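You operate a simulated robot arm through the tools that you are given. There is no shell and no other tool. Be economical: measure what you need, move in short steps, check, and stop when the job is done.

You run a simulated two-armed robot. Do the job below in one go: nothing can be reset, and whatever is moved stays where it is left.

Task
Fit the grey kneader, knead the dough to a ball and lift the lid off.
Fine: lid on while it runs, dial off first, lid on the worktop.

Only the result counts: the job must be done as asked and must still hold three seconds after the hand-in. Knocking over, shifting, dropping, spilling or breaking anything else fails it. Lids that push on must go on centred and level and be pressed home; caps that screw on are set level and turned clockwise until they are tight.

Robot
Two 7-joint arms with three-finger grippers on one trunk, on a base that drives. Base frame: it is fixed to the floor where the robot stands at the start and does not move with it; the origin is under the middle of the robot, x ahead of it, y to its left, z up. Lengths are in m, angles in degrees, forces in N, time in s.
The left shoulder is at the start at [0.07, 0.146, 1.288], the right one opposite. With the tool pointing down near the work surface each hand reaches from about 0.26 to 0.68 m from the robot's upright axis, wherever it stands, measured 20 degrees to its own side. Places, roughly: mixer collar [0.5, -0.8, 1]; mixer dial [0.4, -0.8, 1]; mixer lid (16x16x5 cm) [0.5, -0.6, 0.9]; mixer spindle [0.5, -0.8, 1]; mw bowl seat [0.5, -0.8, 1.1]. Payload 2.2 kg a hand.
Tool frame (each hand has its own): the origin (TCP) lies between the finger pads and is the grasp point; the fingertips stand 0.028 m ahead of it; z points along the fingers, y is the line along which they close. Largest opening 0.102 m; the body of the gripper starts 0.071 m behind the TCP.
Orientation is told as [roll, pitch, yaw] about the base's x, y, z axes, in that order, counted from this pose: with the fingers straight down and closing along the base's y, the tool's x points along the base's -x, its y along +y and its z along -z.

Tools
- The arms move only by the tool apply_moves. It takes "left_rows", "right_rows" or both (then of equal length, played together; a hand with none holds still); each is text: rows parted by semicolons, each of 7 numbers parted by spaces: the shift along the tool's x, y, z in m, then the turn, a rotation vector about the tool's x, y, z in degrees, then the opening in per cent of the stroke, from 0 (shut) to 100 (fully open). In form: x y z rx ry rz jaw; .... A call has 1 to 10 rows; each row is the pose to reach, as a shift and turn from the pose commanded when the call began, along the tool's axes at that moment. A row lasts 0.2 s, in which the tool goes at most 0.05 m and 8.6 degrees; a call with a longer step from one row to the next is refused whole, and so is a gripper value outside its range. Where a pose cannot be reached the arm comes as near as it can. A force on the tool above 40 N (or 10 N above the force at the start of the call, whichever is more), or a blocked arm, ends the call early, and 0.2 s more pass. The fingers move at their own pace and stop on an object; they squeeze with about 28 N. The grip force told is the motor's: it shows also when the fingers shut on nothing. Time passes only in rows, and 0.2 s behind the last, so rows that repeat a pose let the fingers close. It gives the time, the measured TCP pose, the force on the tool (base axes), the opening and the grip force at its end, in the units of the frame above (readings bear some noise), with the torque about the TCP (base axes, N m) and any sound that the robot's microphone picked up.
- Cameras (640 x 400 px; columns grow to the right, rows downward): "scene" is now at [0.122, -0.0456, 1.5095]; the picture's right is [-0.53, -0.85, 0.00], its down [-0.54, 0.34, -0.77] and it looks along [0.65, -0.41, -0.64] (base axes); focal length 214 px, centre (320, 200). "left" rides on the left gripper at [0.072, 0.038, -0.086] in its tool frame; the picture's right is [-0.47, 0.89, 0.00], its down [-0.60, -0.32, -0.73] and it looks along [-0.65, -0.34, 0.68] (tool axes); focal length 256 px, centre (320, 200). "right" rides on the right gripper at [0.069, 0.044, -0.086] in its tool frame; the picture's right is [-0.53, 0.85, 0.00], its down [-0.58, -0.36, -0.73] and it looks along [-0.62, -0.39, 0.68] (tool axes); focal length 256 px, centre (320, 200). There is no depth. A picture from a camera that has moved, and an enlarged one, comes with that camera's place and axes in the base frame and with its lens.
- snapshot(camera): a new picture of that camera. It takes no simulated time.
- move_column(by): slides the trunk up (or, below 0, down) by that many m; the arms and the scene camera ride with it, the base frame stays. It gives what a move gives, with no picture.
- base_move(legs): drives the robot by 1 to 6 legs, each [ahead, left, turn to the left] in m, m and degrees, along the robot's own axes; the way and the turn of a leg run together, so that a leg with both is an arc; at most 1.5 m and 180 degrees a leg. The arms and the cameras ride along, it lands a little off, and it stops where it bumps. It gives what a move gives.
- turn_head(pan, tilt): turns the head with the scene camera to pan (to the left, within 86 degrees either way) and tilt (down, from -29 to 69), counted from straight ahead of the robot. It gives what a move gives.
- close_up(camera, box): a new picture of the part [left, top, right, bottom] of that camera's present view, enlarged. It takes no simulated time.
- close_job(): hands the job in; it is judged then, once.

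Work in short steps. Places have to be worked out from the pictures, the camera data and where the tool is seen: move nearer, look again, correct. Check each grasp and each placing, and mend what went wrong. You have 120 turns and 108 pictures in all, those below and enlarged ones among them. Open the grippers and draw the arms clear of the work before you hand the job in, unless the task says otherwise; then end with one line.

The tools are called after ">>>" as a command line: name --argument value ..., lists and objects as JSON in quotes. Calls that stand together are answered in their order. apply_moves: Moves the arms, as the interface text tells. Its arguments: {"type":"object","properties":{"left_rows":{"type":"string"},"right_rows":{"type":"string"}},"required":[]} The other tools are called the same way: move_column (by) slides the trunk up or down; base_move (legs) drives the base; turn_head (pan, tilt) turns the head that bears the scene camera; snapshot (camera) takes a picture; close_up (camera, box) takes an enlarged picture of a part of a camera's view; close_job () hands the job in.

At the start:

```text
time_s: 0.0
left_ee_pos: [0.4127, -0.0047, 1.4007]
left_orientation: [-0.1, 0.0, 0.1]
left_contact_force: [0.4, 0.4, 0.8]
left_torque: [0.01, 0.0, -0.03]
left_finger_gap: 0.1018
left_grasp_force: 0.1
right_ee_pos: [0.281, -0.3042, 1.317]
right_orientation: [-0.1, 0.0, -0.1]
right_contact_force: [0.6, 0.1, -0.2]
right_torque: [-0.01, 0.0, 0.04]
right_finger_gap: 0.1018
right_grasp_force: 0.0
trunk travel left (down, up): [-0.825, 0.115]
robot x, y, heading: [0.0021, -0.0011, -0.1]
head pan, tilt: [-32.1, 40.0]
```

scene: 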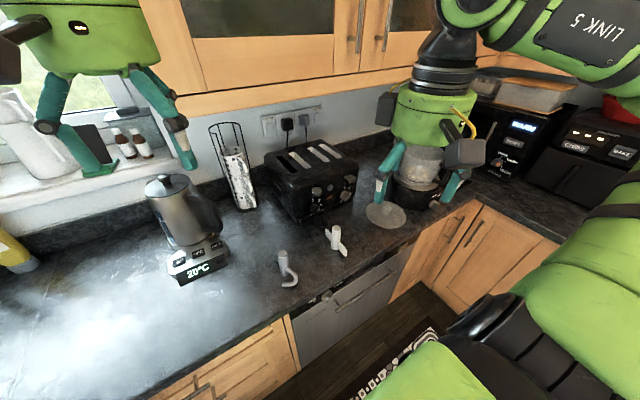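
right: 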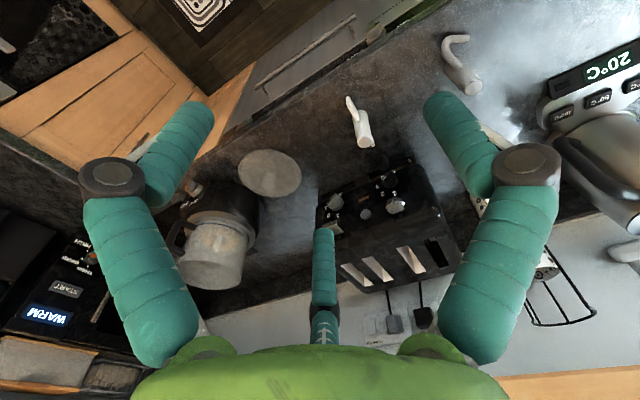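
left: 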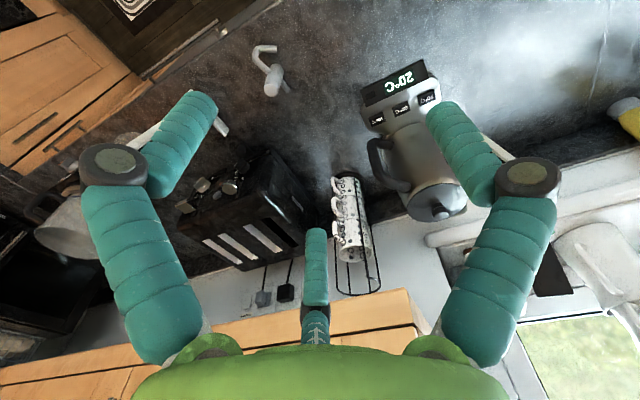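

I see a mixer near the right corner, and two attachments (a hook and a bladed one) on the worktop. I'll enlarge both areas.

>>> close_up --camera "scene" --box '[260, 200, 380, 300]'

>>> close_up --camera "right" --box '[140, 80, 340, 300]'

>>> close_up --camera "right" --box '[320, 20, 500, 160]'

```text
4.00 times, centred on (320, 250) of scene
camera zoom: at [0.122, -0.0456, 1.5095], right [-0.53, -0.85, 0.0], down [-0.54, 0.34, -0.77], along [0.65, -0.41, -0.64], focal length 858 px, centre (320, 0)
```

zoom: 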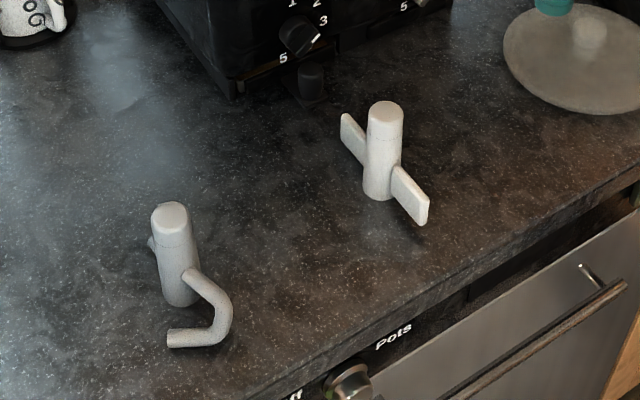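

```text
1.82 times, centred on (240, 190) of right
camera zoom: at [0.2128, -0.2596, 1.4034], right [0.54, 0.84, 0.0], down [0.58, -0.37, 0.73], along [0.62, -0.39, -0.68], focal length 465 px, centre (466, 218)
```

zoom: 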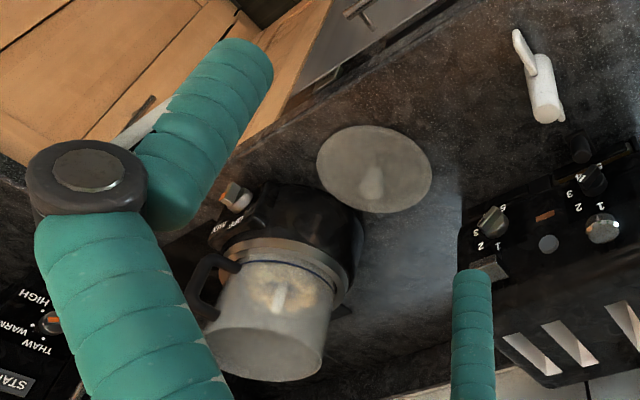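

```text
2.86 times, centred on (410, 90) of right
camera zoom: at [0.2128, -0.2596, 1.4034], right [0.54, 0.84, 0.0], down [0.58, -0.37, 0.73], along [0.62, -0.39, -0.68], focal length 731 px, centre (63, 514)
```

zoom: 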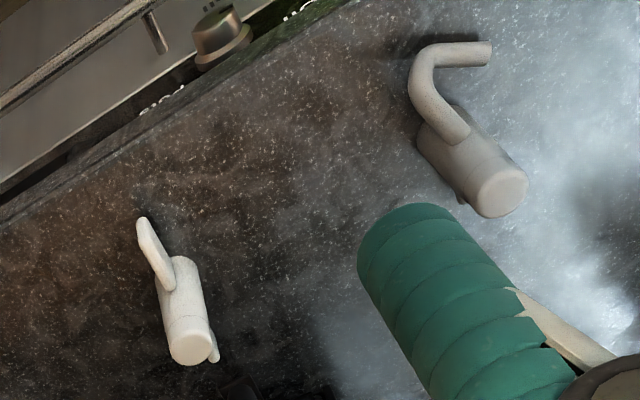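

The grey hook (kneader) hub top is near [0.48, -0.155, 1.01]. I bring the left arm aside, and the right hand toward a point above the hook to look.

>>> apply_moves --left_rows "0 0.04 0 0 0 0 100;0 0.08 0 0 0 0 100;0 0.12 0 0 0 0 100;0 0.16 0 0 0 0 100;0 0.2 0 0 0 0 100;0 0.2 0 0 0 0 100" --right_rows "-0.02 0.02 0 0 0 0 100;-0.045 0.04 0.01 0 0 0 100;-0.07 0.06 0.02 0 0 0 100;-0.09 0.08 0.04 0 0 0 100;-0.11 0.1 0.06 0 0 0 100;-0.13 0.12 0.08 0 0 0 100"

>>> snapshot --camera "right"

>>> snapshot --camera "scene"

```text
time_s: 1.4
left_ee_pos: [0.4154, 0.1952, 1.3998]
left_orientation: [0.0, 0.2, 0.0]
left_contact_force: [0.2, -1.2, -0.1]
left_torque: [0.0, 0.01, -0.04]
left_finger_gap: 0.1023
left_grasp_force: 0.0
right_ee_pos: [0.4136, -0.1838, 1.2377]
right_orientation: [0.1, 0.0, -0.1]
right_contact_force: [0.1, 0.1, 0.3]
right_torque: [-0.03, 0.04, 0.03]
right_finger_gap: 0.1021
right_grasp_force: 0.0
trunk travel left (down, up): [-0.825, 0.115]
robot x, y, heading: [0.0, -0.0018, 0.1]
head pan, tilt: [-32.1, 40.0]
```

```text
101 pictures are left
camera right: at [0.3467, -0.1397, 1.323], right [0.54, 0.84, 0.0], down [0.58, -0.37, 0.73], along [0.62, -0.39, -0.68], focal length 256 px, centre (320, 200)
```

right: 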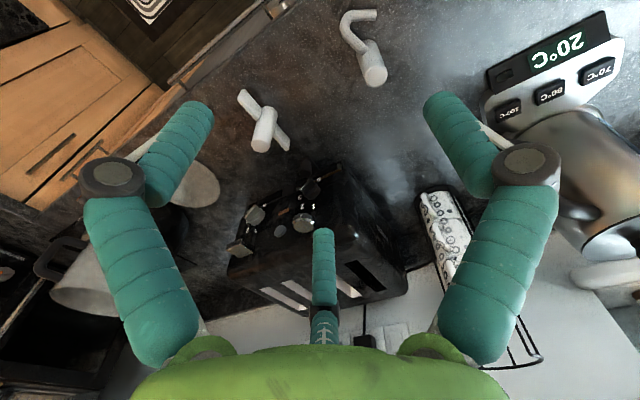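

```text
100 pictures are left
camera scene: at [0.1242, -0.0453, 1.5093], right [-0.53, -0.85, 0.0], down [-0.55, 0.34, -0.76], along [0.65, -0.41, -0.64], focal length 214 px, centre (320, 200)
```

scene: 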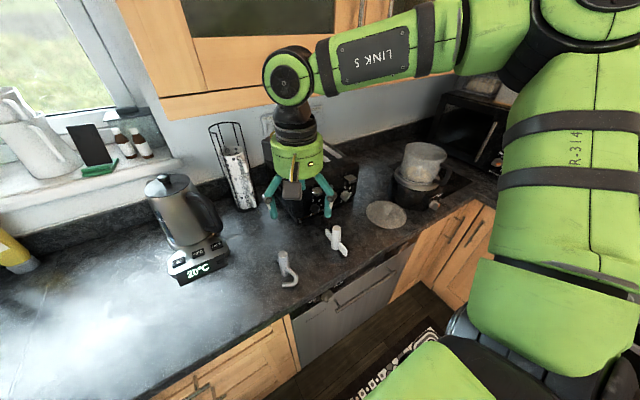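

The refined hook hub estimate is [0.482, -0.15]. I enlarge it and the mixer.

>>> close_up --camera "right" --box '[320, 0, 420, 100]'

>>> close_up --camera "scene" --box '[350, 130, 490, 240]'

```text
4.00 times, centred on (370, 50) of right
camera zoom: at [0.3467, -0.1397, 1.323], right [0.54, 0.84, 0.0], down [0.58, -0.37, 0.73], along [0.62, -0.39, -0.68], focal length 1024 px, centre (120, 800)
```

zoom: 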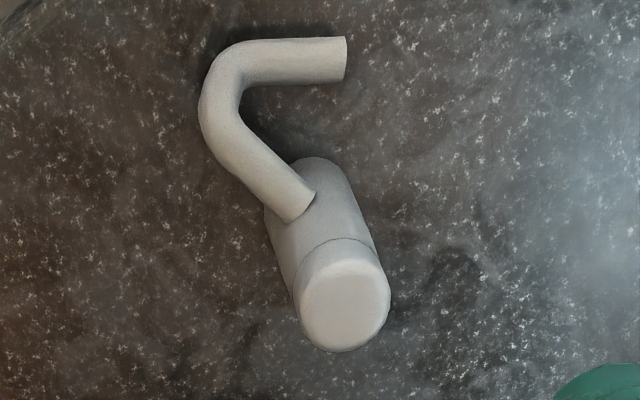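

```text
3.64 times, centred on (420, 185) of scene
camera zoom: at [0.1242, -0.0453, 1.5093], right [-0.53, -0.85, 0.0], down [-0.55, 0.34, -0.76], along [0.65, -0.41, -0.64], focal length 780 px, centre (-44, 254)
```

zoom: 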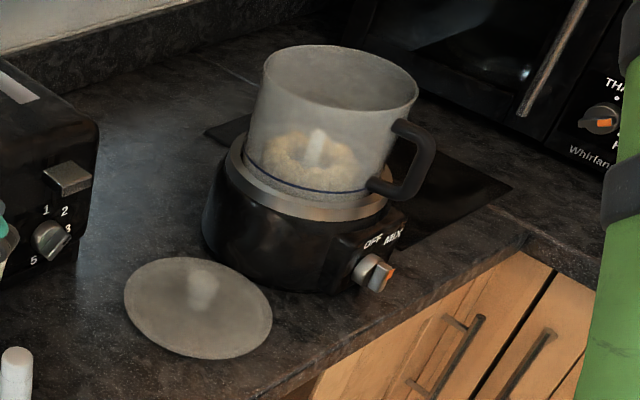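

The hub is about 27 mm across with the arm toward -x, so a y-closing grasp is fine. I move above it and descend to z≈1.07.

>>> apply_moves --right_rows "-0.03 0.015 0.02 0 0 0 100;-0.068 0.034 0.04 0 0 0 100;-0.068 0.034 0.08 0 0 0 100;-0.068 0.034 0.12 0 0 0 100;-0.068 0.034 0.15 0 0 0 100;-0.068 0.034 0.168 0 0 0 100;-0.068 0.034 0.168 0 0 0 100"

>>> snapshot --camera "right"

>>> close_up --camera "scene" --box '[220, 170, 380, 300]'

```text
time_s: 3.0
left_ee_pos: [0.4122, 0.1948, 1.4003]
left_orientation: [-0.1, 0.0, 0.2]
left_contact_force: [0.5, 0.0, 0.2]
left_torque: [0.01, -0.02, -0.01]
left_finger_gap: 0.1018
left_grasp_force: 0.1
right_ee_pos: [0.4779, -0.1508, 1.0715]
right_orientation: [0.0, 0.0, -0.1]
right_contact_force: [-1.2, -1.1, 0.0]
right_torque: [0.01, -0.01, -0.04]
right_finger_gap: 0.102
right_grasp_force: 0.0
trunk travel left (down, up): [-0.825, 0.115]
robot x, y, heading: [-0.0045, 0.0001, -0.2]
head pan, tilt: [-32.1, 40.0]
```

```text
97 pictures are left
camera right: at [0.4101, -0.1066, 1.1564], right [0.54, 0.84, 0.0], down [0.58, -0.37, 0.73], along [0.62, -0.39, -0.68], focal length 256 px, centre (320, 200)
```

right: 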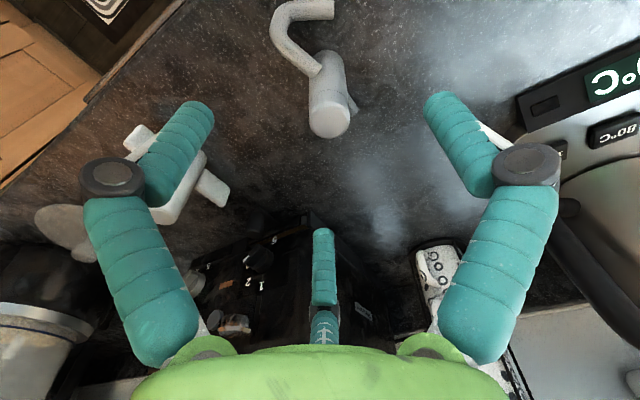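

```text
3.08 times, centred on (300, 235) of scene
camera zoom: at [0.1209, -0.0454, 1.5096], right [-0.53, -0.85, 0.0], down [-0.54, 0.34, -0.77], along [0.65, -0.41, -0.64], focal length 660 px, centre (382, 92)
```

zoom: 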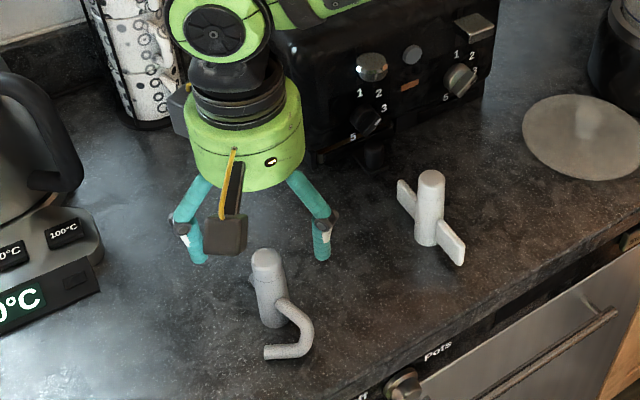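

The hub top is near [0.481, -0.147, 1.015], and a pin is visible at its right. I enlarge it to choose the closing direction.

>>> close_up --camera "right" --box '[260, 0, 420, 150]'

```text
2.67 times, centred on (340, 75) of right
camera zoom: at [0.4101, -0.1066, 1.1564], right [0.54, 0.84, 0.0], down [0.58, -0.37, 0.73], along [0.62, -0.39, -0.68], focal length 683 px, centre (267, 533)
```

zoom: 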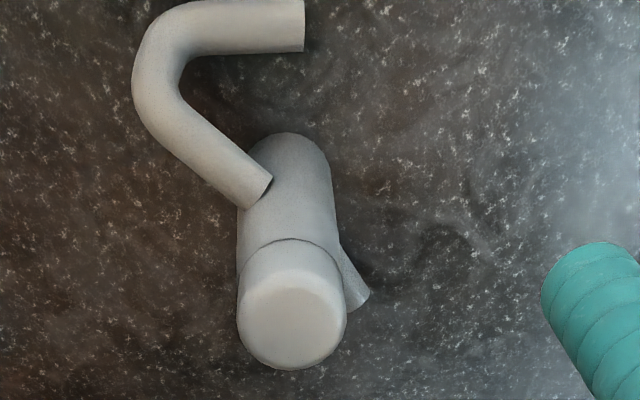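

The bar slants through the hub along azimuth ~23°, so I yaw the hand by +23° and descend to z≈0.993, then close.

>>> apply_moves --right_rows "-0.003 0.003 0 0 0 -8 100;-0.003 0.003 0 0 0 -16 100;-0.003 0.003 0 0 0 -23 100;-0.003 0.003 0.03 0 0 -23 100;-0.003 0.003 0.055 0 0 -23 100;-0.003 0.003 0.078 0 0 -23 100;-0.003 0.003 0.078 0 0 -23 100"

>>> close_up --camera "right" --box '[180, 0, 500, 200]'

>>> close_up --camera "scene" --box '[220, 170, 380, 300]'

```text
time_s: 4.6
left_ee_pos: [0.4132, 0.1939, 1.4008]
left_orientation: [-0.1, 0.2, 0.1]
left_contact_force: [0.0, 0.3, 0.5]
left_torque: [-0.01, -0.02, 0.01]
left_finger_gap: 0.1019
left_grasp_force: 0.0
right_ee_pos: [0.464, -0.1722, 1.0122]
right_orientation: [0.0, 0.0, 22.9]
right_contact_force: [1.0, -0.6, 0.2]
right_torque: [-0.01, -0.03, -0.01]
right_finger_gap: 0.1022
right_grasp_force: 0.0
right hand out of reach, approached as far as the arm can: row 3, 4, 5, 6, 7
trunk travel left (down, up): [-0.825, 0.115]
robot x, y, heading: [0.0008, 0.004, -0.0]
head pan, tilt: [-32.1, 40.0]
```

```text
2.00 times, centred on (340, 100) of right
camera zoom: at [0.3836, -0.1588, 1.0979], right [0.16, 0.99, 0.0], down [0.67, -0.11, 0.73], along [0.72, -0.12, -0.68], focal length 512 px, centre (280, 400)
```

zoom: 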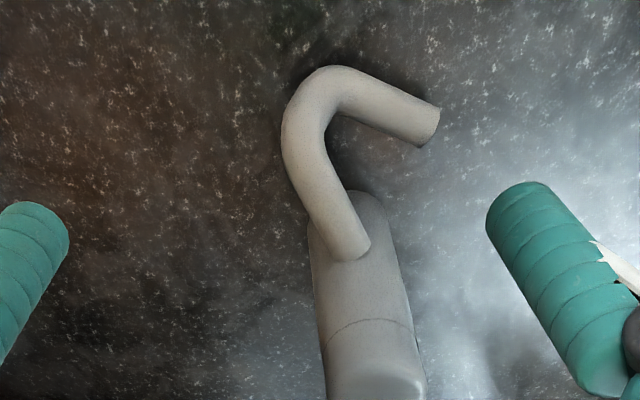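

```text
3.08 times, centred on (300, 235) of scene
camera zoom: at [0.1221, -0.0456, 1.5095], right [-0.53, -0.85, 0.0], down [-0.54, 0.34, -0.77], along [0.65, -0.41, -0.64], focal length 660 px, centre (382, 92)
```

zoom: 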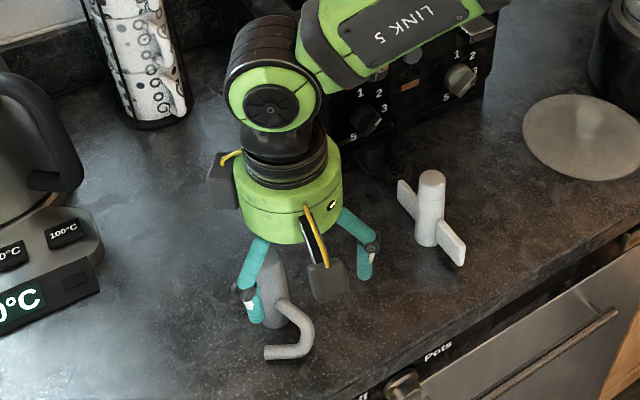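

The yawed pose is out of reach at this trunk height. I raise the hand, lower the trunk 0.15, and retry.

>>> apply_moves --right_rows "0 0 -0.04 0 0 0 100;0 0 -0.08 0 0 0 100;0 0 -0.12 0 0 0 100;0 0 -0.16 0 0 0 100;0 0 -0.2 0 0 0 100;0 0 -0.22 0 0 0 100"

>>> move_column --by -0.15

```text
time_s: 6.0
left_ee_pos: [0.4142, 0.1941, 1.4005]
left_orientation: [0.0, -0.1, 0.2]
left_contact_force: [0.3, 0.1, -0.1]
left_torque: [-0.03, 0.0, 0.02]
left_finger_gap: 0.1021
left_grasp_force: 0.0
right_ee_pos: [0.4606, -0.1713, 1.2323]
right_orientation: [0.0, 0.0, 22.9]
right_contact_force: [-0.9, 0.2, 0.0]
right_torque: [0.01, 0.01, 0.01]
right_finger_gap: 0.1019
right_grasp_force: 0.0
trunk travel left (down, up): [-0.825, 0.115]
robot x, y, heading: [-0.0014, -0.0006, 0.2]
head pan, tilt: [-32.1, 40.0]
```

```text
time_s: 7.8
left_ee_pos: [0.4131, 0.1938, 1.2503]
left_orientation: [0.1, -0.1, 0.1]
left_contact_force: [0.4, 0.1, -0.3]
left_torque: [0.0, -0.01, -0.04]
left_finger_gap: 0.1023
left_grasp_force: 0.0
right_ee_pos: [0.4609, -0.1721, 1.0817]
right_orientation: [0.0, -0.1, 23.0]
right_contact_force: [-0.4, -0.3, 0.1]
right_torque: [0.02, 0.03, 0.01]
right_finger_gap: 0.1019
right_grasp_force: 0.1
trunk travel left (down, up): [-0.675, 0.265]
robot x, y, heading: [0.0048, -0.0011, -0.3]
head pan, tilt: [-32.1, 40.0]
```

Now shift to the hub axis and descend 0.088.

>>> apply_moves --right_rows "-0.028 0.015 0 0 0 0 100;-0.028 0.015 0.03 0 0 0 100;-0.028 0.015 0.06 0 0 0 100;-0.028 0.015 0.088 0 0 0 100;-0.028 0.015 0.088 0 0 0 100"

>>> close_up --camera "right" --box '[180, 0, 500, 200]'

>>> snapshot --camera "scene"

```text
time_s: 8.9
left_ee_pos: [0.4124, 0.195, 1.25]
left_orientation: [-0.2, -0.2, 0.1]
left_contact_force: [-0.1, -0.2, 0.8]
left_torque: [0.0, -0.03, 0.02]
left_finger_gap: 0.1019
left_grasp_force: 0.0
right_ee_pos: [0.4808, -0.1473, 0.9937]
right_orientation: [0.0, -0.1, 22.9]
right_contact_force: [1.0, 0.0, 0.7]
right_torque: [0.01, 0.03, -0.03]
right_finger_gap: 0.1022
right_grasp_force: 0.0
trunk travel left (down, up): [-0.675, 0.265]
robot x, y, heading: [-0.0018, -0.0026, 0.1]
head pan, tilt: [-32.1, 40.0]
```

```text
2.00 times, centred on (340, 100) of right
camera zoom: at [0.4016, -0.1332, 1.0793], right [0.16, 0.99, 0.0], down [0.67, -0.11, 0.73], along [0.72, -0.12, -0.68], focal length 512 px, centre (280, 400)
```

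zoom: 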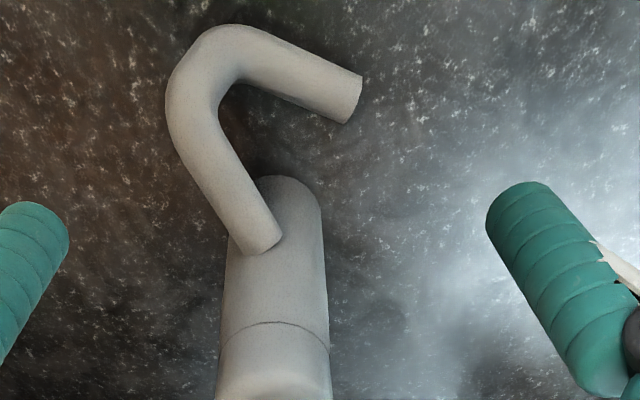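

```text
91 pictures are left
camera scene: at [0.1212, -0.0456, 1.3596], right [-0.53, -0.85, 0.0], down [-0.54, 0.34, -0.77], along [0.65, -0.41, -0.64], focal length 214 px, centre (320, 200)
```

scene: 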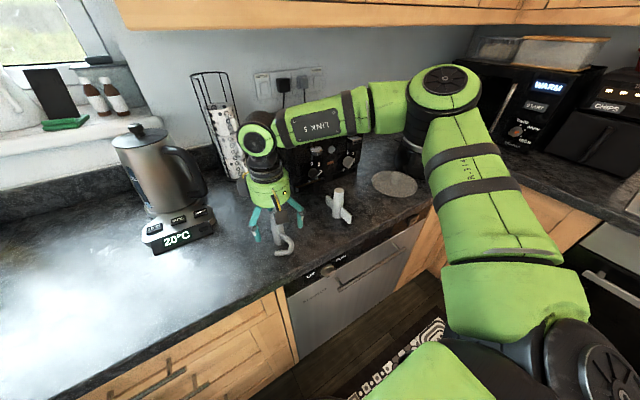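

The hub sits centred between the fingers; I close.

>>> apply_moves --right_rows "0 0 0 0 0 0 50;0 0 0 0 0 0 20;0 0 0 0 0 0 15;0 0 0 0 0 0 10;0 0 0 0 0 0 10"

>>> close_up --camera "right" --box '[180, 0, 500, 200]'

```text
time_s: 10.2
left_ee_pos: [0.4141, 0.1944, 1.2504]
left_orientation: [0.0, -0.2, 0.0]
left_contact_force: [0.5, -0.3, -0.3]
left_torque: [0.02, 0.01, -0.01]
left_finger_gap: 0.1021
left_grasp_force: 0.0
right_ee_pos: [0.4822, -0.1476, 0.9938]
right_orientation: [-0.1, 0.0, 22.8]
right_contact_force: [-0.4, -1.2, 0.8]
right_torque: [-0.02, 0.03, -0.03]
right_finger_gap: 0.0277
right_grasp_force: 28.6
trunk travel left (down, up): [-0.675, 0.265]
robot x, y, heading: [0.001, 0.0012, -0.0]
head pan, tilt: [-32.1, 40.0]
```

```text
2.00 times, centred on (340, 100) of right
camera zoom: at [0.4021, -0.1331, 1.0793], right [0.16, 0.99, 0.0], down [0.67, -0.11, 0.73], along [0.72, -0.12, -0.68], focal length 512 px, centre (280, 400)
```

zoom: 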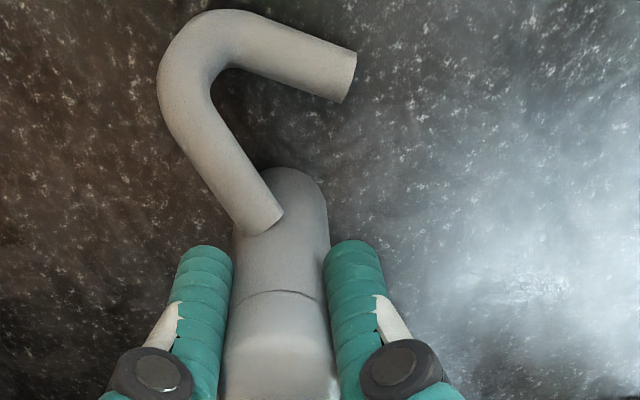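

Grasp is good (27.7 mm). I lift 0.1 and raise the trunk 0.15.

>>> apply_moves --right_rows "0 0 -0.02 0 0 0 10;0 0 -0.05 0 0 0 10;0 0 -0.08 0 0 0 10;0 0 -0.1 0 0 0 10"

>>> move_column --by 0.15

>>> snapshot --camera "scene"

```text
time_s: 11.2
left_ee_pos: [0.4129, 0.1943, 1.2508]
left_orientation: [-0.2, -0.1, 0.0]
left_contact_force: [0.4, 1.1, -0.8]
left_torque: [0.0, 0.0, -0.01]
left_finger_gap: 0.102
left_grasp_force: 0.1
right_ee_pos: [0.4809, -0.1474, 1.0946]
right_orientation: [0.0, 0.0, 23.0]
right_contact_force: [-0.3, -0.6, -0.1]
right_torque: [0.02, -0.01, -0.02]
right_finger_gap: 0.0277
right_grasp_force: 27.5
trunk travel left (down, up): [-0.675, 0.265]
robot x, y, heading: [0.0006, -0.0008, 0.0]
head pan, tilt: [-32.1, 40.0]
```

```text
time_s: 12.9
left_ee_pos: [0.4135, 0.1945, 1.4005]
left_orientation: [0.0, 0.0, 0.1]
left_contact_force: [-1.2, -0.5, 0.5]
left_torque: [-0.01, 0.01, 0.01]
left_finger_gap: 0.102
left_grasp_force: 0.0
right_ee_pos: [0.4808, -0.1468, 1.2443]
right_orientation: [-0.1, 0.0, 22.9]
right_contact_force: [-0.5, 0.9, -0.7]
right_torque: [0.01, -0.02, 0.02]
right_finger_gap: 0.0275
right_grasp_force: 28.2
trunk travel left (down, up): [-0.825, 0.115]
robot x, y, heading: [0.0013, -0.0004, 0.1]
head pan, tilt: [-32.1, 40.0]
```

```text
89 pictures are left
camera scene: at [0.1222, -0.0456, 1.5094], right [-0.53, -0.85, 0.0], down [-0.55, 0.34, -0.77], along [0.65, -0.41, -0.64], focal length 214 px, centre (320, 200)
```

scene: 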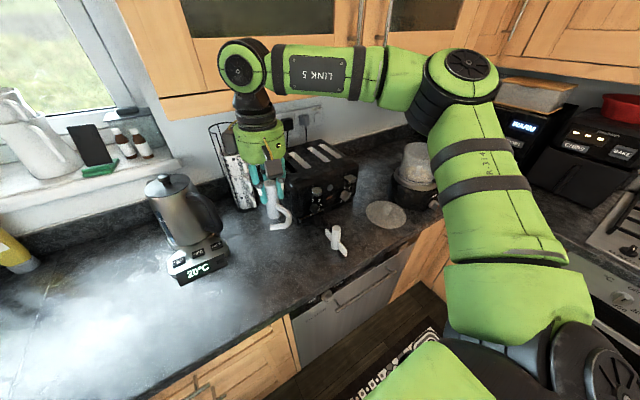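

Path to the right is clear (toaster is behind at x>0.68, elbow has room before the microwave). I drive 0.3 m right first.

>>> base_move --legs '[[0, -0.3, 0]]'

>>> turn_head --pan -45 --tilt 38

>>> snapshot --camera "scene"

```text
time_s: 14.9
left_ee_pos: [0.4135, -0.1021, 1.3989]
left_orientation: [-0.2, 0.0, 0.0]
left_contact_force: [-0.4, -0.1, -1.1]
left_torque: [-0.05, 0.03, -0.01]
left_finger_gap: 0.1018
left_grasp_force: 0.0
right_ee_pos: [0.4804, -0.4428, 1.2444]
right_orientation: [-0.2, 0.0, 22.9]
right_contact_force: [0.4, 1.0, -0.7]
right_torque: [-0.05, 0.02, 0.0]
right_finger_gap: 0.0277
right_grasp_force: 27.7
trunk travel left (down, up): [-0.825, 0.115]
robot x, y, heading: [0.0025, -0.3005, 0.1]
head pan, tilt: [-32.1, 40.0]
```

```text
time_s: 15.7
left_ee_pos: [0.4138, -0.105, 1.3999]
left_orientation: [-0.1, 0.0, 0.1]
left_contact_force: [-0.3, 0.1, 0.0]
left_torque: [0.0, 0.03, 0.0]
left_finger_gap: 0.1021
left_grasp_force: 0.1
right_ee_pos: [0.4806, -0.4475, 1.2446]
right_orientation: [0.0, 0.0, 22.8]
right_contact_force: [-0.3, -0.1, 0.2]
right_torque: [0.0, -0.01, 0.0]
right_finger_gap: 0.0274
right_grasp_force: 27.5
trunk travel left (down, up): [-0.825, 0.115]
robot x, y, heading: [-0.0007, -0.2996, 0.1]
head pan, tilt: [-45.0, 38.0]
```

```text
88 pictures are left
camera scene: at [0.1111, -0.3614, 1.5125], right [-0.71, -0.71, 0.0], down [-0.44, 0.44, -0.79], along [0.56, -0.56, -0.62], focal length 214 px, centre (320, 200)
```

scene: 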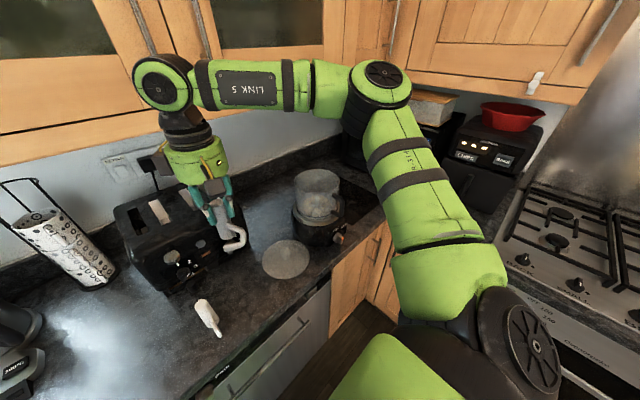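

Clear. I enlarge the mixer from this viewpoint to locate it before moving on.

>>> close_up --camera "scene" --box '[250, 150, 370, 290]'

>>> base_move --legs '[[0, -0.25, 0]]'

>>> snapshot --camera "scene"

>>> snapshot --camera "right"

```text
2.86 times, centred on (310, 220) of scene
camera zoom: at [0.1111, -0.3614, 1.5125], right [-0.71, -0.71, 0.0], down [-0.44, 0.44, -0.79], along [0.56, -0.56, -0.62], focal length 613 px, centre (349, 143)
```

zoom: 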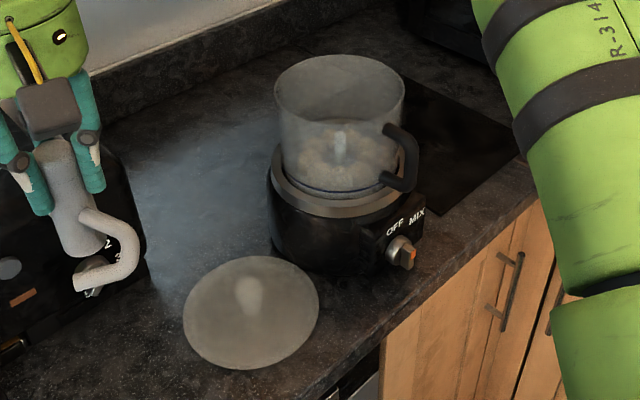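

```text
time_s: 17.5
left_ee_pos: [0.4132, -0.3525, 1.3991]
left_orientation: [-0.2, 0.0, 0.2]
left_contact_force: [0.0, 0.2, 0.8]
left_torque: [-0.04, 0.0, 0.01]
left_finger_gap: 0.1021
left_grasp_force: 0.0
right_ee_pos: [0.4812, -0.6952, 1.2445]
right_orientation: [-0.1, 0.0, 23.0]
right_contact_force: [0.3, 0.3, -0.7]
right_torque: [-0.01, -0.02, 0.01]
right_finger_gap: 0.0275
right_grasp_force: 28.6
trunk travel left (down, up): [-0.825, 0.115]
robot x, y, heading: [-0.0016, -0.5506, 0.0]
head pan, tilt: [-45.0, 38.0]
```

```text
86 pictures are left
camera scene: at [0.1111, -0.6091, 1.5126], right [-0.71, -0.71, 0.0], down [-0.44, 0.43, -0.79], along [0.56, -0.56, -0.61], focal length 214 px, centre (320, 200)
```

scene: 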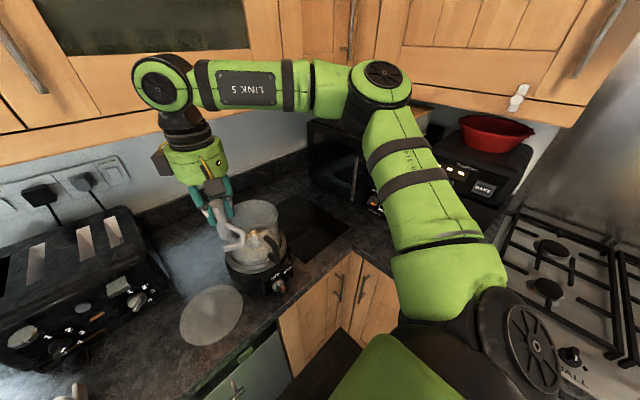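

```text
85 pictures are left
camera right: at [0.4012, -0.6809, 1.3302], right [0.16, 0.99, 0.0], down [0.67, -0.11, 0.73], along [0.72, -0.12, -0.68], focal length 256 px, centre (320, 200)
```

right: 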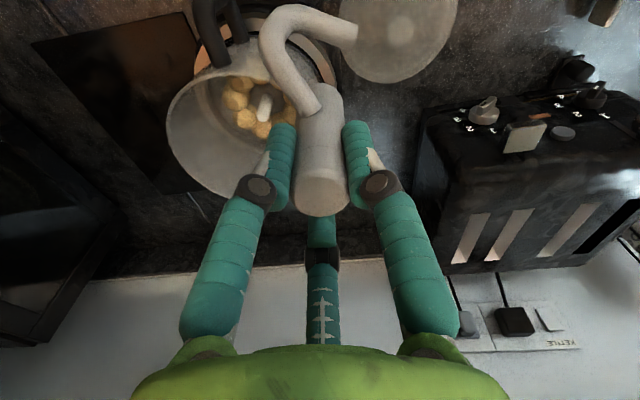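

The spindle works out near [0.542, -0.779], top z≈1.056; rim z≈1.12. I enlarge the held hook to judge its offset in hand.

>>> close_up --camera "right" --box '[160, 0, 400, 230]'

>>> close_up --camera "scene" --box '[160, 160, 320, 300]'

```text
1.74 times, centred on (280, 115) of right
camera zoom: at [0.4012, -0.6809, 1.3302], right [0.16, 0.99, 0.0], down [0.67, -0.11, 0.73], along [0.72, -0.12, -0.68], focal length 445 px, centre (390, 348)
```

zoom: 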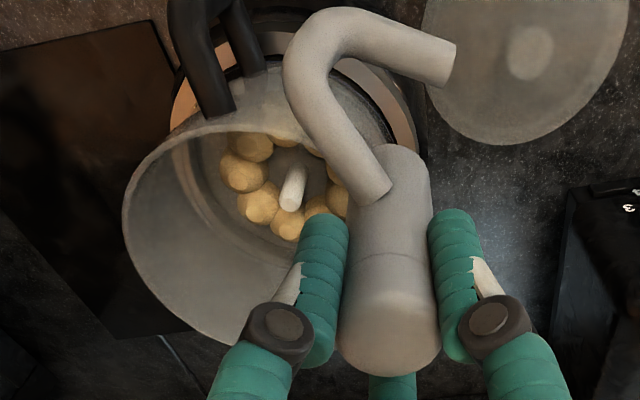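

```text
2.86 times, centred on (240, 230) of scene
camera zoom: at [0.1111, -0.6091, 1.5126], right [-0.71, -0.71, 0.0], down [-0.44, 0.43, -0.79], along [0.56, -0.56, -0.61], focal length 613 px, centre (549, 114)
```

zoom: 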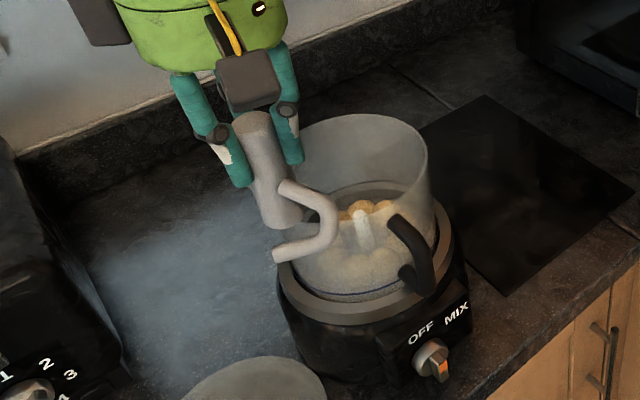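

Hub axis coincides with the TCP axis, its bottom about 0.077 below it. I move above the spindle at the same height.

>>> apply_moves --right_rows "-0.006 -0.025 0 0 0 0 10;-0.012 -0.05 0 0 0 0 10;-0.019 -0.075 0 0 0 0 10;-0.0256 -0.101 0 0 0 0 10;-0.0256 -0.101 0 0 0 0 10"

>>> close_up --camera "right" --box '[200, 0, 440, 230]'

>>> close_up --camera "scene" --box '[160, 140, 320, 300]'

```text
time_s: 18.7
left_ee_pos: [0.4136, -0.3561, 1.3995]
left_orientation: [-0.2, -0.1, 0.2]
left_contact_force: [-0.3, 0.3, 0.8]
left_torque: [-0.02, 0.0, -0.01]
left_finger_gap: 0.1022
left_grasp_force: 0.2
right_ee_pos: [0.5443, -0.7806, 1.2447]
right_orientation: [-0.1, 0.0, 23.1]
right_contact_force: [0.8, 0.5, -0.8]
right_torque: [-0.01, 0.01, 0.01]
right_finger_gap: 0.0277
right_grasp_force: 28.3
trunk travel left (down, up): [-0.825, 0.115]
robot x, y, heading: [-0.0026, -0.5515, -0.1]
head pan, tilt: [-45.0, 38.0]
```

```text
1.74 times, centred on (320, 115) of right
camera zoom: at [0.4643, -0.7659, 1.3298], right [0.16, 0.99, 0.0], down [0.67, -0.11, 0.73], along [0.72, -0.12, -0.68], focal length 445 px, centre (320, 348)
```

zoom: 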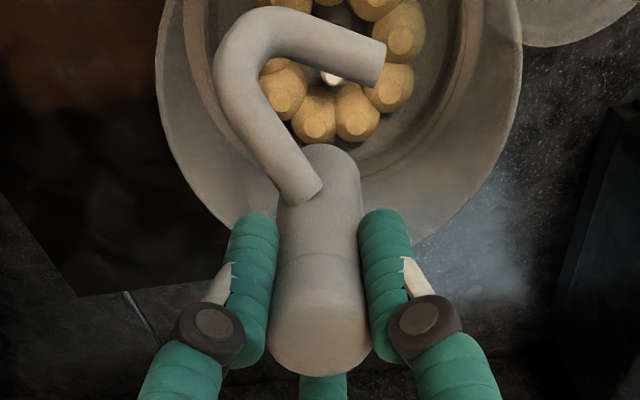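

```text
2.50 times, centred on (240, 220) of scene
camera zoom: at [0.1109, -0.6117, 1.5125], right [-0.71, -0.71, 0.0], down [-0.44, 0.43, -0.79], along [0.56, -0.56, -0.62], focal length 536 px, centre (520, 150)
```

zoom: 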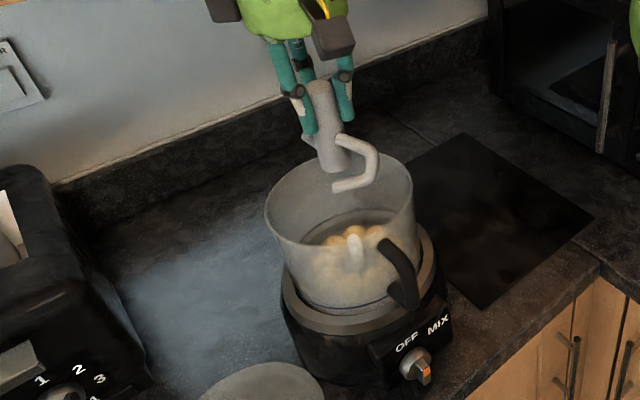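

Alignment looks close. I descend 0.075 into the bowl, staying above the spindle, and check.

>>> apply_moves --right_rows "0 0 0.03 0 0 0 10;0 0 0.06 0 0 0 10;0 0 0.075 0 0 0 10;0 0 0.075 0 0 0 10"

>>> close_up --camera "right" --box '[200, 0, 440, 200]'

>>> close_up --camera "scene" --box '[210, 170, 300, 270]'

>>> snapshot --camera "left"

```text
time_s: 19.7
left_ee_pos: [0.4135, -0.3558, 1.4004]
left_orientation: [-0.1, 0.0, 0.2]
left_contact_force: [-0.2, 0.8, 0.2]
left_torque: [-0.04, 0.01, 0.04]
left_finger_gap: 0.102
left_grasp_force: 0.1
right_ee_pos: [0.5444, -0.7813, 1.1692]
right_orientation: [0.0, -0.1, 23.0]
right_contact_force: [0.9, 0.3, -0.3]
right_torque: [0.0, 0.02, -0.01]
right_finger_gap: 0.0274
right_grasp_force: 28.4
trunk travel left (down, up): [-0.825, 0.115]
robot x, y, heading: [0.0005, -0.5496, 0.0]
head pan, tilt: [-45.0, 38.0]
```

```text
2.00 times, centred on (320, 100) of right
camera zoom: at [0.4645, -0.7673, 1.2547], right [0.16, 0.99, 0.0], down [0.67, -0.11, 0.73], along [0.72, -0.12, -0.68], focal length 512 px, centre (320, 400)
```

zoom: 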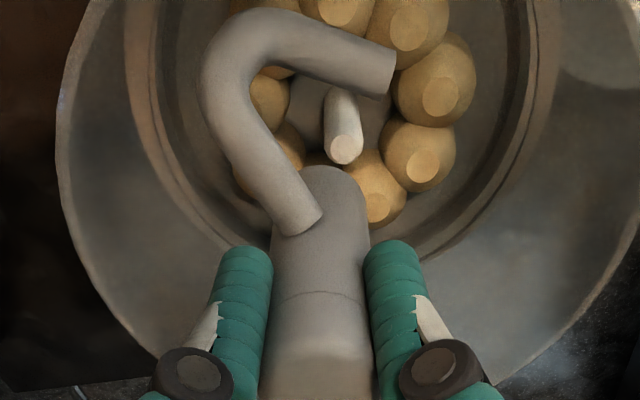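

```text
4.00 times, centred on (255, 220) of scene
camera zoom: at [0.111, -0.6127, 1.5125], right [-0.71, -0.71, 0.0], down [-0.44, 0.44, -0.79], along [0.56, -0.56, -0.62], focal length 858 px, centre (580, 120)
```

zoom: 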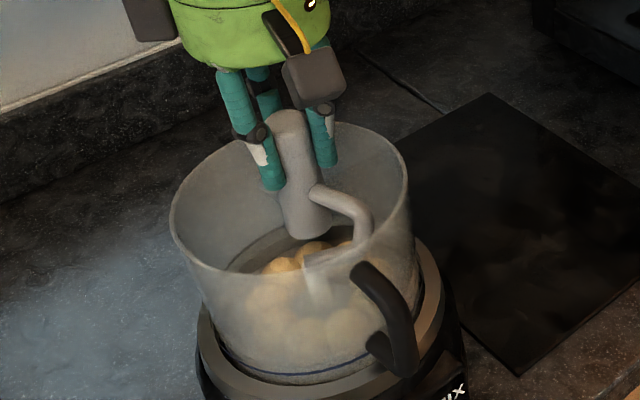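

```text
78 pictures are left
camera left: at [0.3412, -0.3182, 1.4867], right [0.46, 0.89, 0.0], down [0.6, -0.31, 0.73], along [0.65, -0.34, -0.68], focal length 256 px, centre (320, 200)
```

left: 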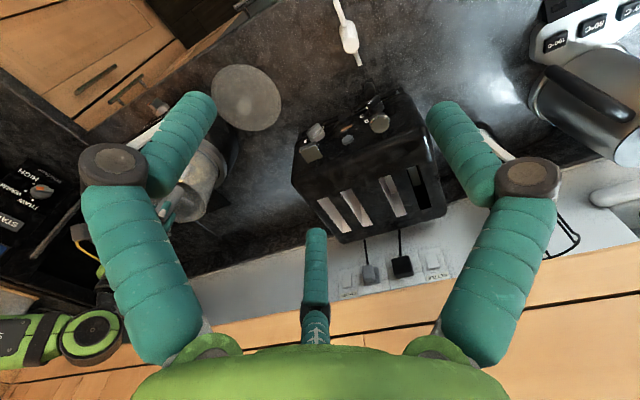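

The spindle appears ~11 mm to +y and ~3 mm to -x of the hub axis. I correct and look again.

>>> apply_moves --right_rows "-0.001 0.0108 0 0 0 0 10;-0.001 0.0108 0.015 0 0 0 10;-0.001 0.0108 0.015 0 0 0 10"

>>> close_up --camera "right" --box '[240, 20, 400, 170]'

>>> close_up --camera "scene" --box '[230, 200, 280, 260]'

```text
time_s: 20.5
left_ee_pos: [0.4131, -0.3561, 1.4003]
left_orientation: [-0.1, 0.1, 0.3]
left_contact_force: [0.5, 1.0, 1.0]
left_torque: [0.0, 0.0, 0.0]
left_finger_gap: 0.102
left_grasp_force: 0.1
right_ee_pos: [0.5398, -0.7709, 1.1531]
right_orientation: [0.0, 0.0, 23.0]
right_contact_force: [-1.2, -0.8, -0.1]
right_torque: [0.01, 0.02, 0.0]
right_finger_gap: 0.0275
right_grasp_force: 28.3
trunk travel left (down, up): [-0.825, 0.115]
robot x, y, heading: [0.0024, -0.5499, 0.2]
head pan, tilt: [-45.0, 38.0]
```

```text
2.67 times, centred on (320, 95) of right
camera zoom: at [0.4617, -0.7568, 1.2395], right [0.16, 0.99, 0.0], down [0.67, -0.11, 0.73], along [0.72, -0.12, -0.68], focal length 683 px, centre (320, 480)
```

zoom: 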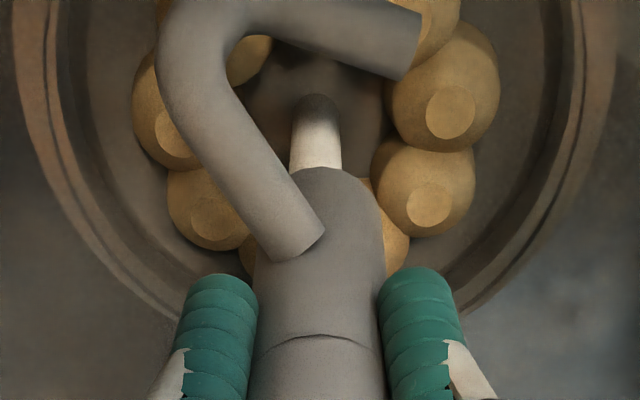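

```text
6.67 times, centred on (255, 230) of scene
camera zoom: at [0.1112, -0.6129, 1.5125], right [-0.71, -0.71, 0.0], down [-0.44, 0.44, -0.79], along [0.56, -0.56, -0.62], focal length 1430 px, centre (753, 0)
```

zoom: 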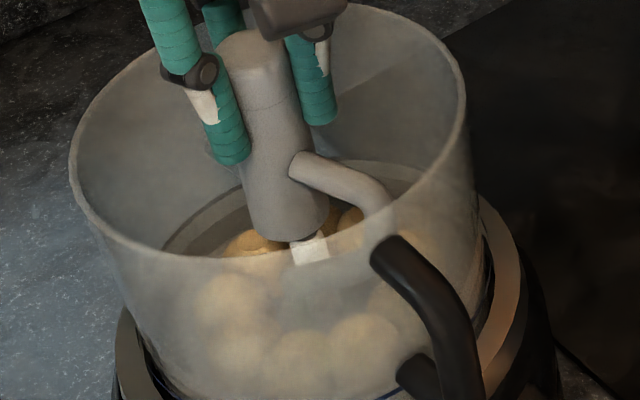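

The right view is aligned in y; the scene view shows the spindle ~5 mm further toward -x. I correct and look again.

>>> apply_moves --right_rows "0.0046 0.002 0 0 0 0 10;0.0046 0.002 0 0 0 0 10"

>>> close_up --camera "right" --box '[240, 20, 400, 170]'

>>> close_up --camera "scene" --box '[235, 205, 275, 255]'

```text
time_s: 21.1
left_ee_pos: [0.4146, -0.3554, 1.3999]
left_orientation: [-0.2, 0.0, 0.2]
left_contact_force: [0.1, -0.1, -0.2]
left_torque: [-0.02, -0.02, -0.03]
left_finger_gap: 0.1018
left_grasp_force: 0.1
right_ee_pos: [0.5351, -0.7706, 1.1541]
right_orientation: [0.0, 0.1, 23.0]
right_contact_force: [0.6, 0.8, -1.6]
right_torque: [0.0, 0.02, -0.01]
right_finger_gap: 0.0277
right_grasp_force: 27.8
trunk travel left (down, up): [-0.825, 0.115]
robot x, y, heading: [0.0032, -0.552, -0.1]
head pan, tilt: [-45.0, 38.0]
```

```text
2.67 times, centred on (320, 95) of right
camera zoom: at [0.4565, -0.7569, 1.2397], right [0.16, 0.99, 0.0], down [0.67, -0.11, 0.73], along [0.72, -0.12, -0.68], focal length 683 px, centre (320, 480)
```

zoom: 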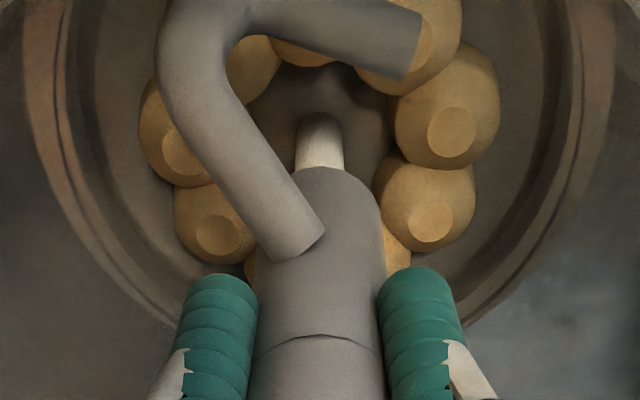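

```text
8.00 times, centred on (255, 230) of scene
camera zoom: at [0.1111, -0.6127, 1.5125], right [-0.71, -0.71, 0.0], down [-0.44, 0.44, -0.79], along [0.56, -0.56, -0.62], focal length 1716 px, centre (840, -40)
```

zoom: 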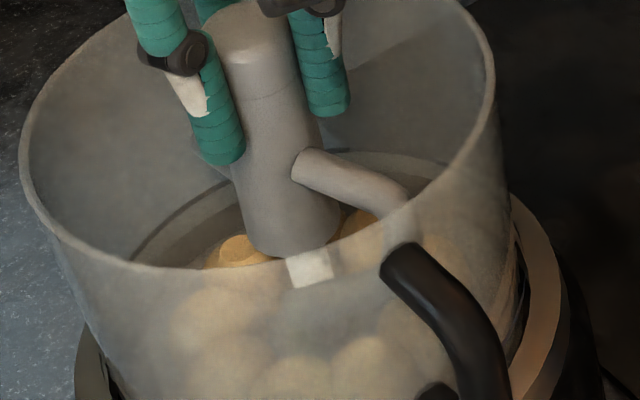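

Both views now agree within ~2 mm. I nudge 1.5 mm toward -x and lower gently to feel for the spindle.

>>> apply_moves --right_rows "0.0014 0.0006 0.005 0 0 0 10;0.0014 0.0006 0.01 0 0 0 10;0.0014 0.0006 0.015 0 0 0 10;0.0014 0.0006 0.02 0 0 0 10;0.0014 0.0006 0.025 0 0 0 10;0.0014 0.0006 0.03 0 0 0 10"

>>> close_up --camera "scene" --box '[235, 205, 275, 255]'

```text
time_s: 22.5
left_ee_pos: [0.414, -0.3563, 1.3999]
left_orientation: [-0.2, 0.0, 0.3]
left_contact_force: [0.3, 0.0, 0.0]
left_torque: [-0.02, 0.0, 0.0]
left_finger_gap: 0.1021
left_grasp_force: 0.1
right_ee_pos: [0.5337, -0.7701, 1.1241]
right_orientation: [0.0, 0.0, 23.0]
right_contact_force: [0.0, -1.7, -0.3]
right_torque: [0.01, -0.03, 0.02]
right_finger_gap: 0.0277
right_grasp_force: 27.9
trunk travel left (down, up): [-0.825, 0.115]
robot x, y, heading: [-0.0017, -0.551, -0.0]
head pan, tilt: [-45.0, 38.0]
```

```text
8.00 times, centred on (255, 230) of scene
camera zoom: at [0.1111, -0.6126, 1.5125], right [-0.71, -0.71, 0.0], down [-0.44, 0.44, -0.79], along [0.56, -0.56, -0.62], focal length 1716 px, centre (840, -40)
```

zoom: 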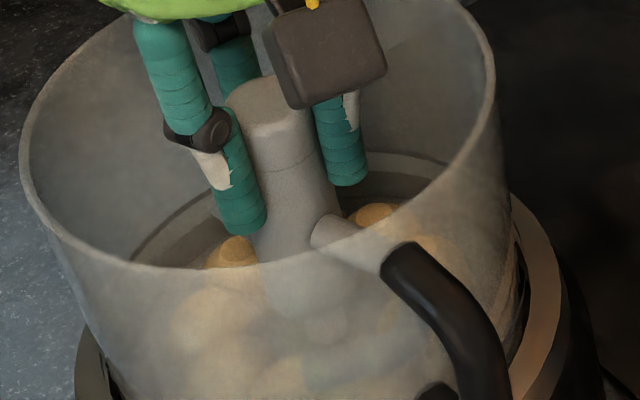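

No contact yet. I continue down in 5 mm steps.

>>> apply_moves --right_rows "0 0 0.005 0 0 0 10;0 0 0.01 0 0 0 10;0 0 0.015 0 0 0 10;0 0 0.02 0 0 0 10;0 0 0.025 0 0 0 10"

>>> close_up --camera "scene" --box '[225, 195, 285, 270]'

>>> snapshot --camera "right"

```text
time_s: 23.7
left_ee_pos: [0.4141, -0.357, 1.3994]
left_orientation: [-0.1, 0.1, 0.2]
left_contact_force: [0.1, -0.4, 0.2]
left_torque: [0.03, -0.01, 0.0]
left_finger_gap: 0.1017
left_grasp_force: 0.0
right_ee_pos: [0.536, -0.7712, 1.0996]
right_orientation: [-0.1, -0.5, 22.9]
right_contact_force: [8.5, -3.3, 9.0]
right_torque: [-0.27, 0.05, 0.01]
right_finger_gap: 0.0274
right_grasp_force: 27.7
trunk travel left (down, up): [-0.825, 0.115]
robot x, y, heading: [-0.0016, -0.548, 0.3]
head pan, tilt: [-45.0, 38.0]
```

```text
5.33 times, centred on (255, 232) of scene
camera zoom: at [0.1113, -0.6131, 1.5127], right [-0.71, -0.71, 0.0], down [-0.44, 0.44, -0.79], along [0.56, -0.56, -0.62], focal length 1144 px, centre (667, 27)
```

zoom: 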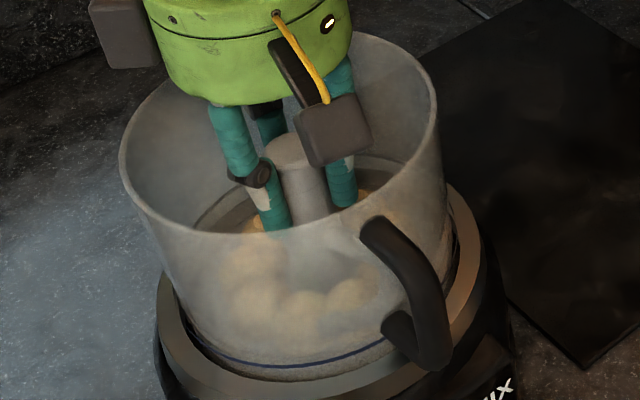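

```text
71 pictures are left
camera right: at [0.4559, -0.7572, 1.186], right [0.16, 0.99, 0.0], down [0.67, -0.11, 0.74], along [0.73, -0.12, -0.68], focal length 256 px, centre (320, 200)
```

right: 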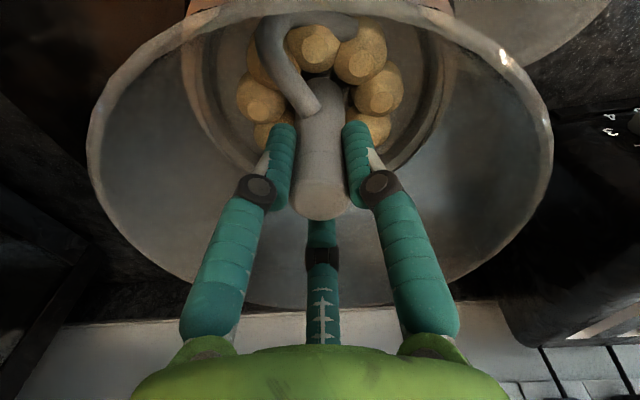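

Contact: 9 N up and 8.5 N toward +x, so the hub is over the spindle but loaded sideways. I shift 2.3 mm to +x and 1 mm to -y and see.

>>> apply_moves --right_rows "-0.0018 -0.0018 0.025 0 0 0 10;-0.0018 -0.0018 0.025 0 0 0 10"

```text
time_s: 24.1
left_ee_pos: [0.4105, -0.3562, 1.4003]
left_orientation: [-0.1, -0.1, 0.1]
left_contact_force: [0.6, -0.4, -0.4]
left_torque: [0.02, 0.07, -0.02]
left_finger_gap: 0.102
left_grasp_force: 0.0
right_ee_pos: [0.5368, -0.7713, 1.0958]
right_orientation: [-0.3, -0.7, 22.8]
right_contact_force: [-11.9, -2.0, 18.1]
right_torque: [-0.11, 0.3, 0.04]
right_finger_gap: 0.028
right_grasp_force: 28.0
trunk travel left (down, up): [-0.825, 0.115]
robot x, y, heading: [0.0021, -0.5509, 0.1]
head pan, tilt: [-45.0, 38.0]
stopped in row 1 (right hand): the force on the tool passed its limit at 60 N (the readings are from after the stop); the commanded pose is now the measured one
```

I mistakenly pushed a further step; it stopped at z 1.096 with 18 N up. I back off 6 mm to relieve and read the forces.

>>> apply_moves --right_rows "0 0 -0.003 0 0 0 10;0 0 -0.006 0 0 0 10;0 0 -0.006 0 0 0 10"

>>> close_up --camera "right" --box '[220, 0, 420, 140]'

```text
time_s: 24.9
left_ee_pos: [0.4134, -0.3564, 1.3994]
left_orientation: [0.0, 0.0, 0.1]
left_contact_force: [-0.5, -0.4, 0.5]
left_torque: [0.01, -0.04, 0.02]
left_finger_gap: 0.1019
left_grasp_force: 0.0
right_ee_pos: [0.5408, -0.7724, 1.0986]
right_orientation: [-0.3, -1.0, 22.9]
right_contact_force: [0.0, 0.0, -2.2]
right_torque: [0.03, -0.02, 0.02]
right_finger_gap: 0.028
right_grasp_force: 28.1
trunk travel left (down, up): [-0.825, 0.115]
robot x, y, heading: [0.0027, -0.5547, -0.2]
head pan, tilt: [-45.0, 38.0]
```

```text
2.86 times, centred on (320, 70) of right
camera zoom: at [0.4593, -0.7578, 1.1826], right [0.16, 0.99, 0.0], down [0.66, -0.11, 0.74], along [0.73, -0.12, -0.67], focal length 731 px, centre (320, 571)
```

zoom: 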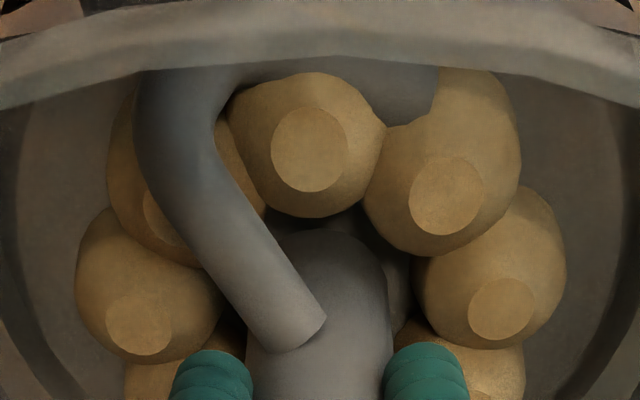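

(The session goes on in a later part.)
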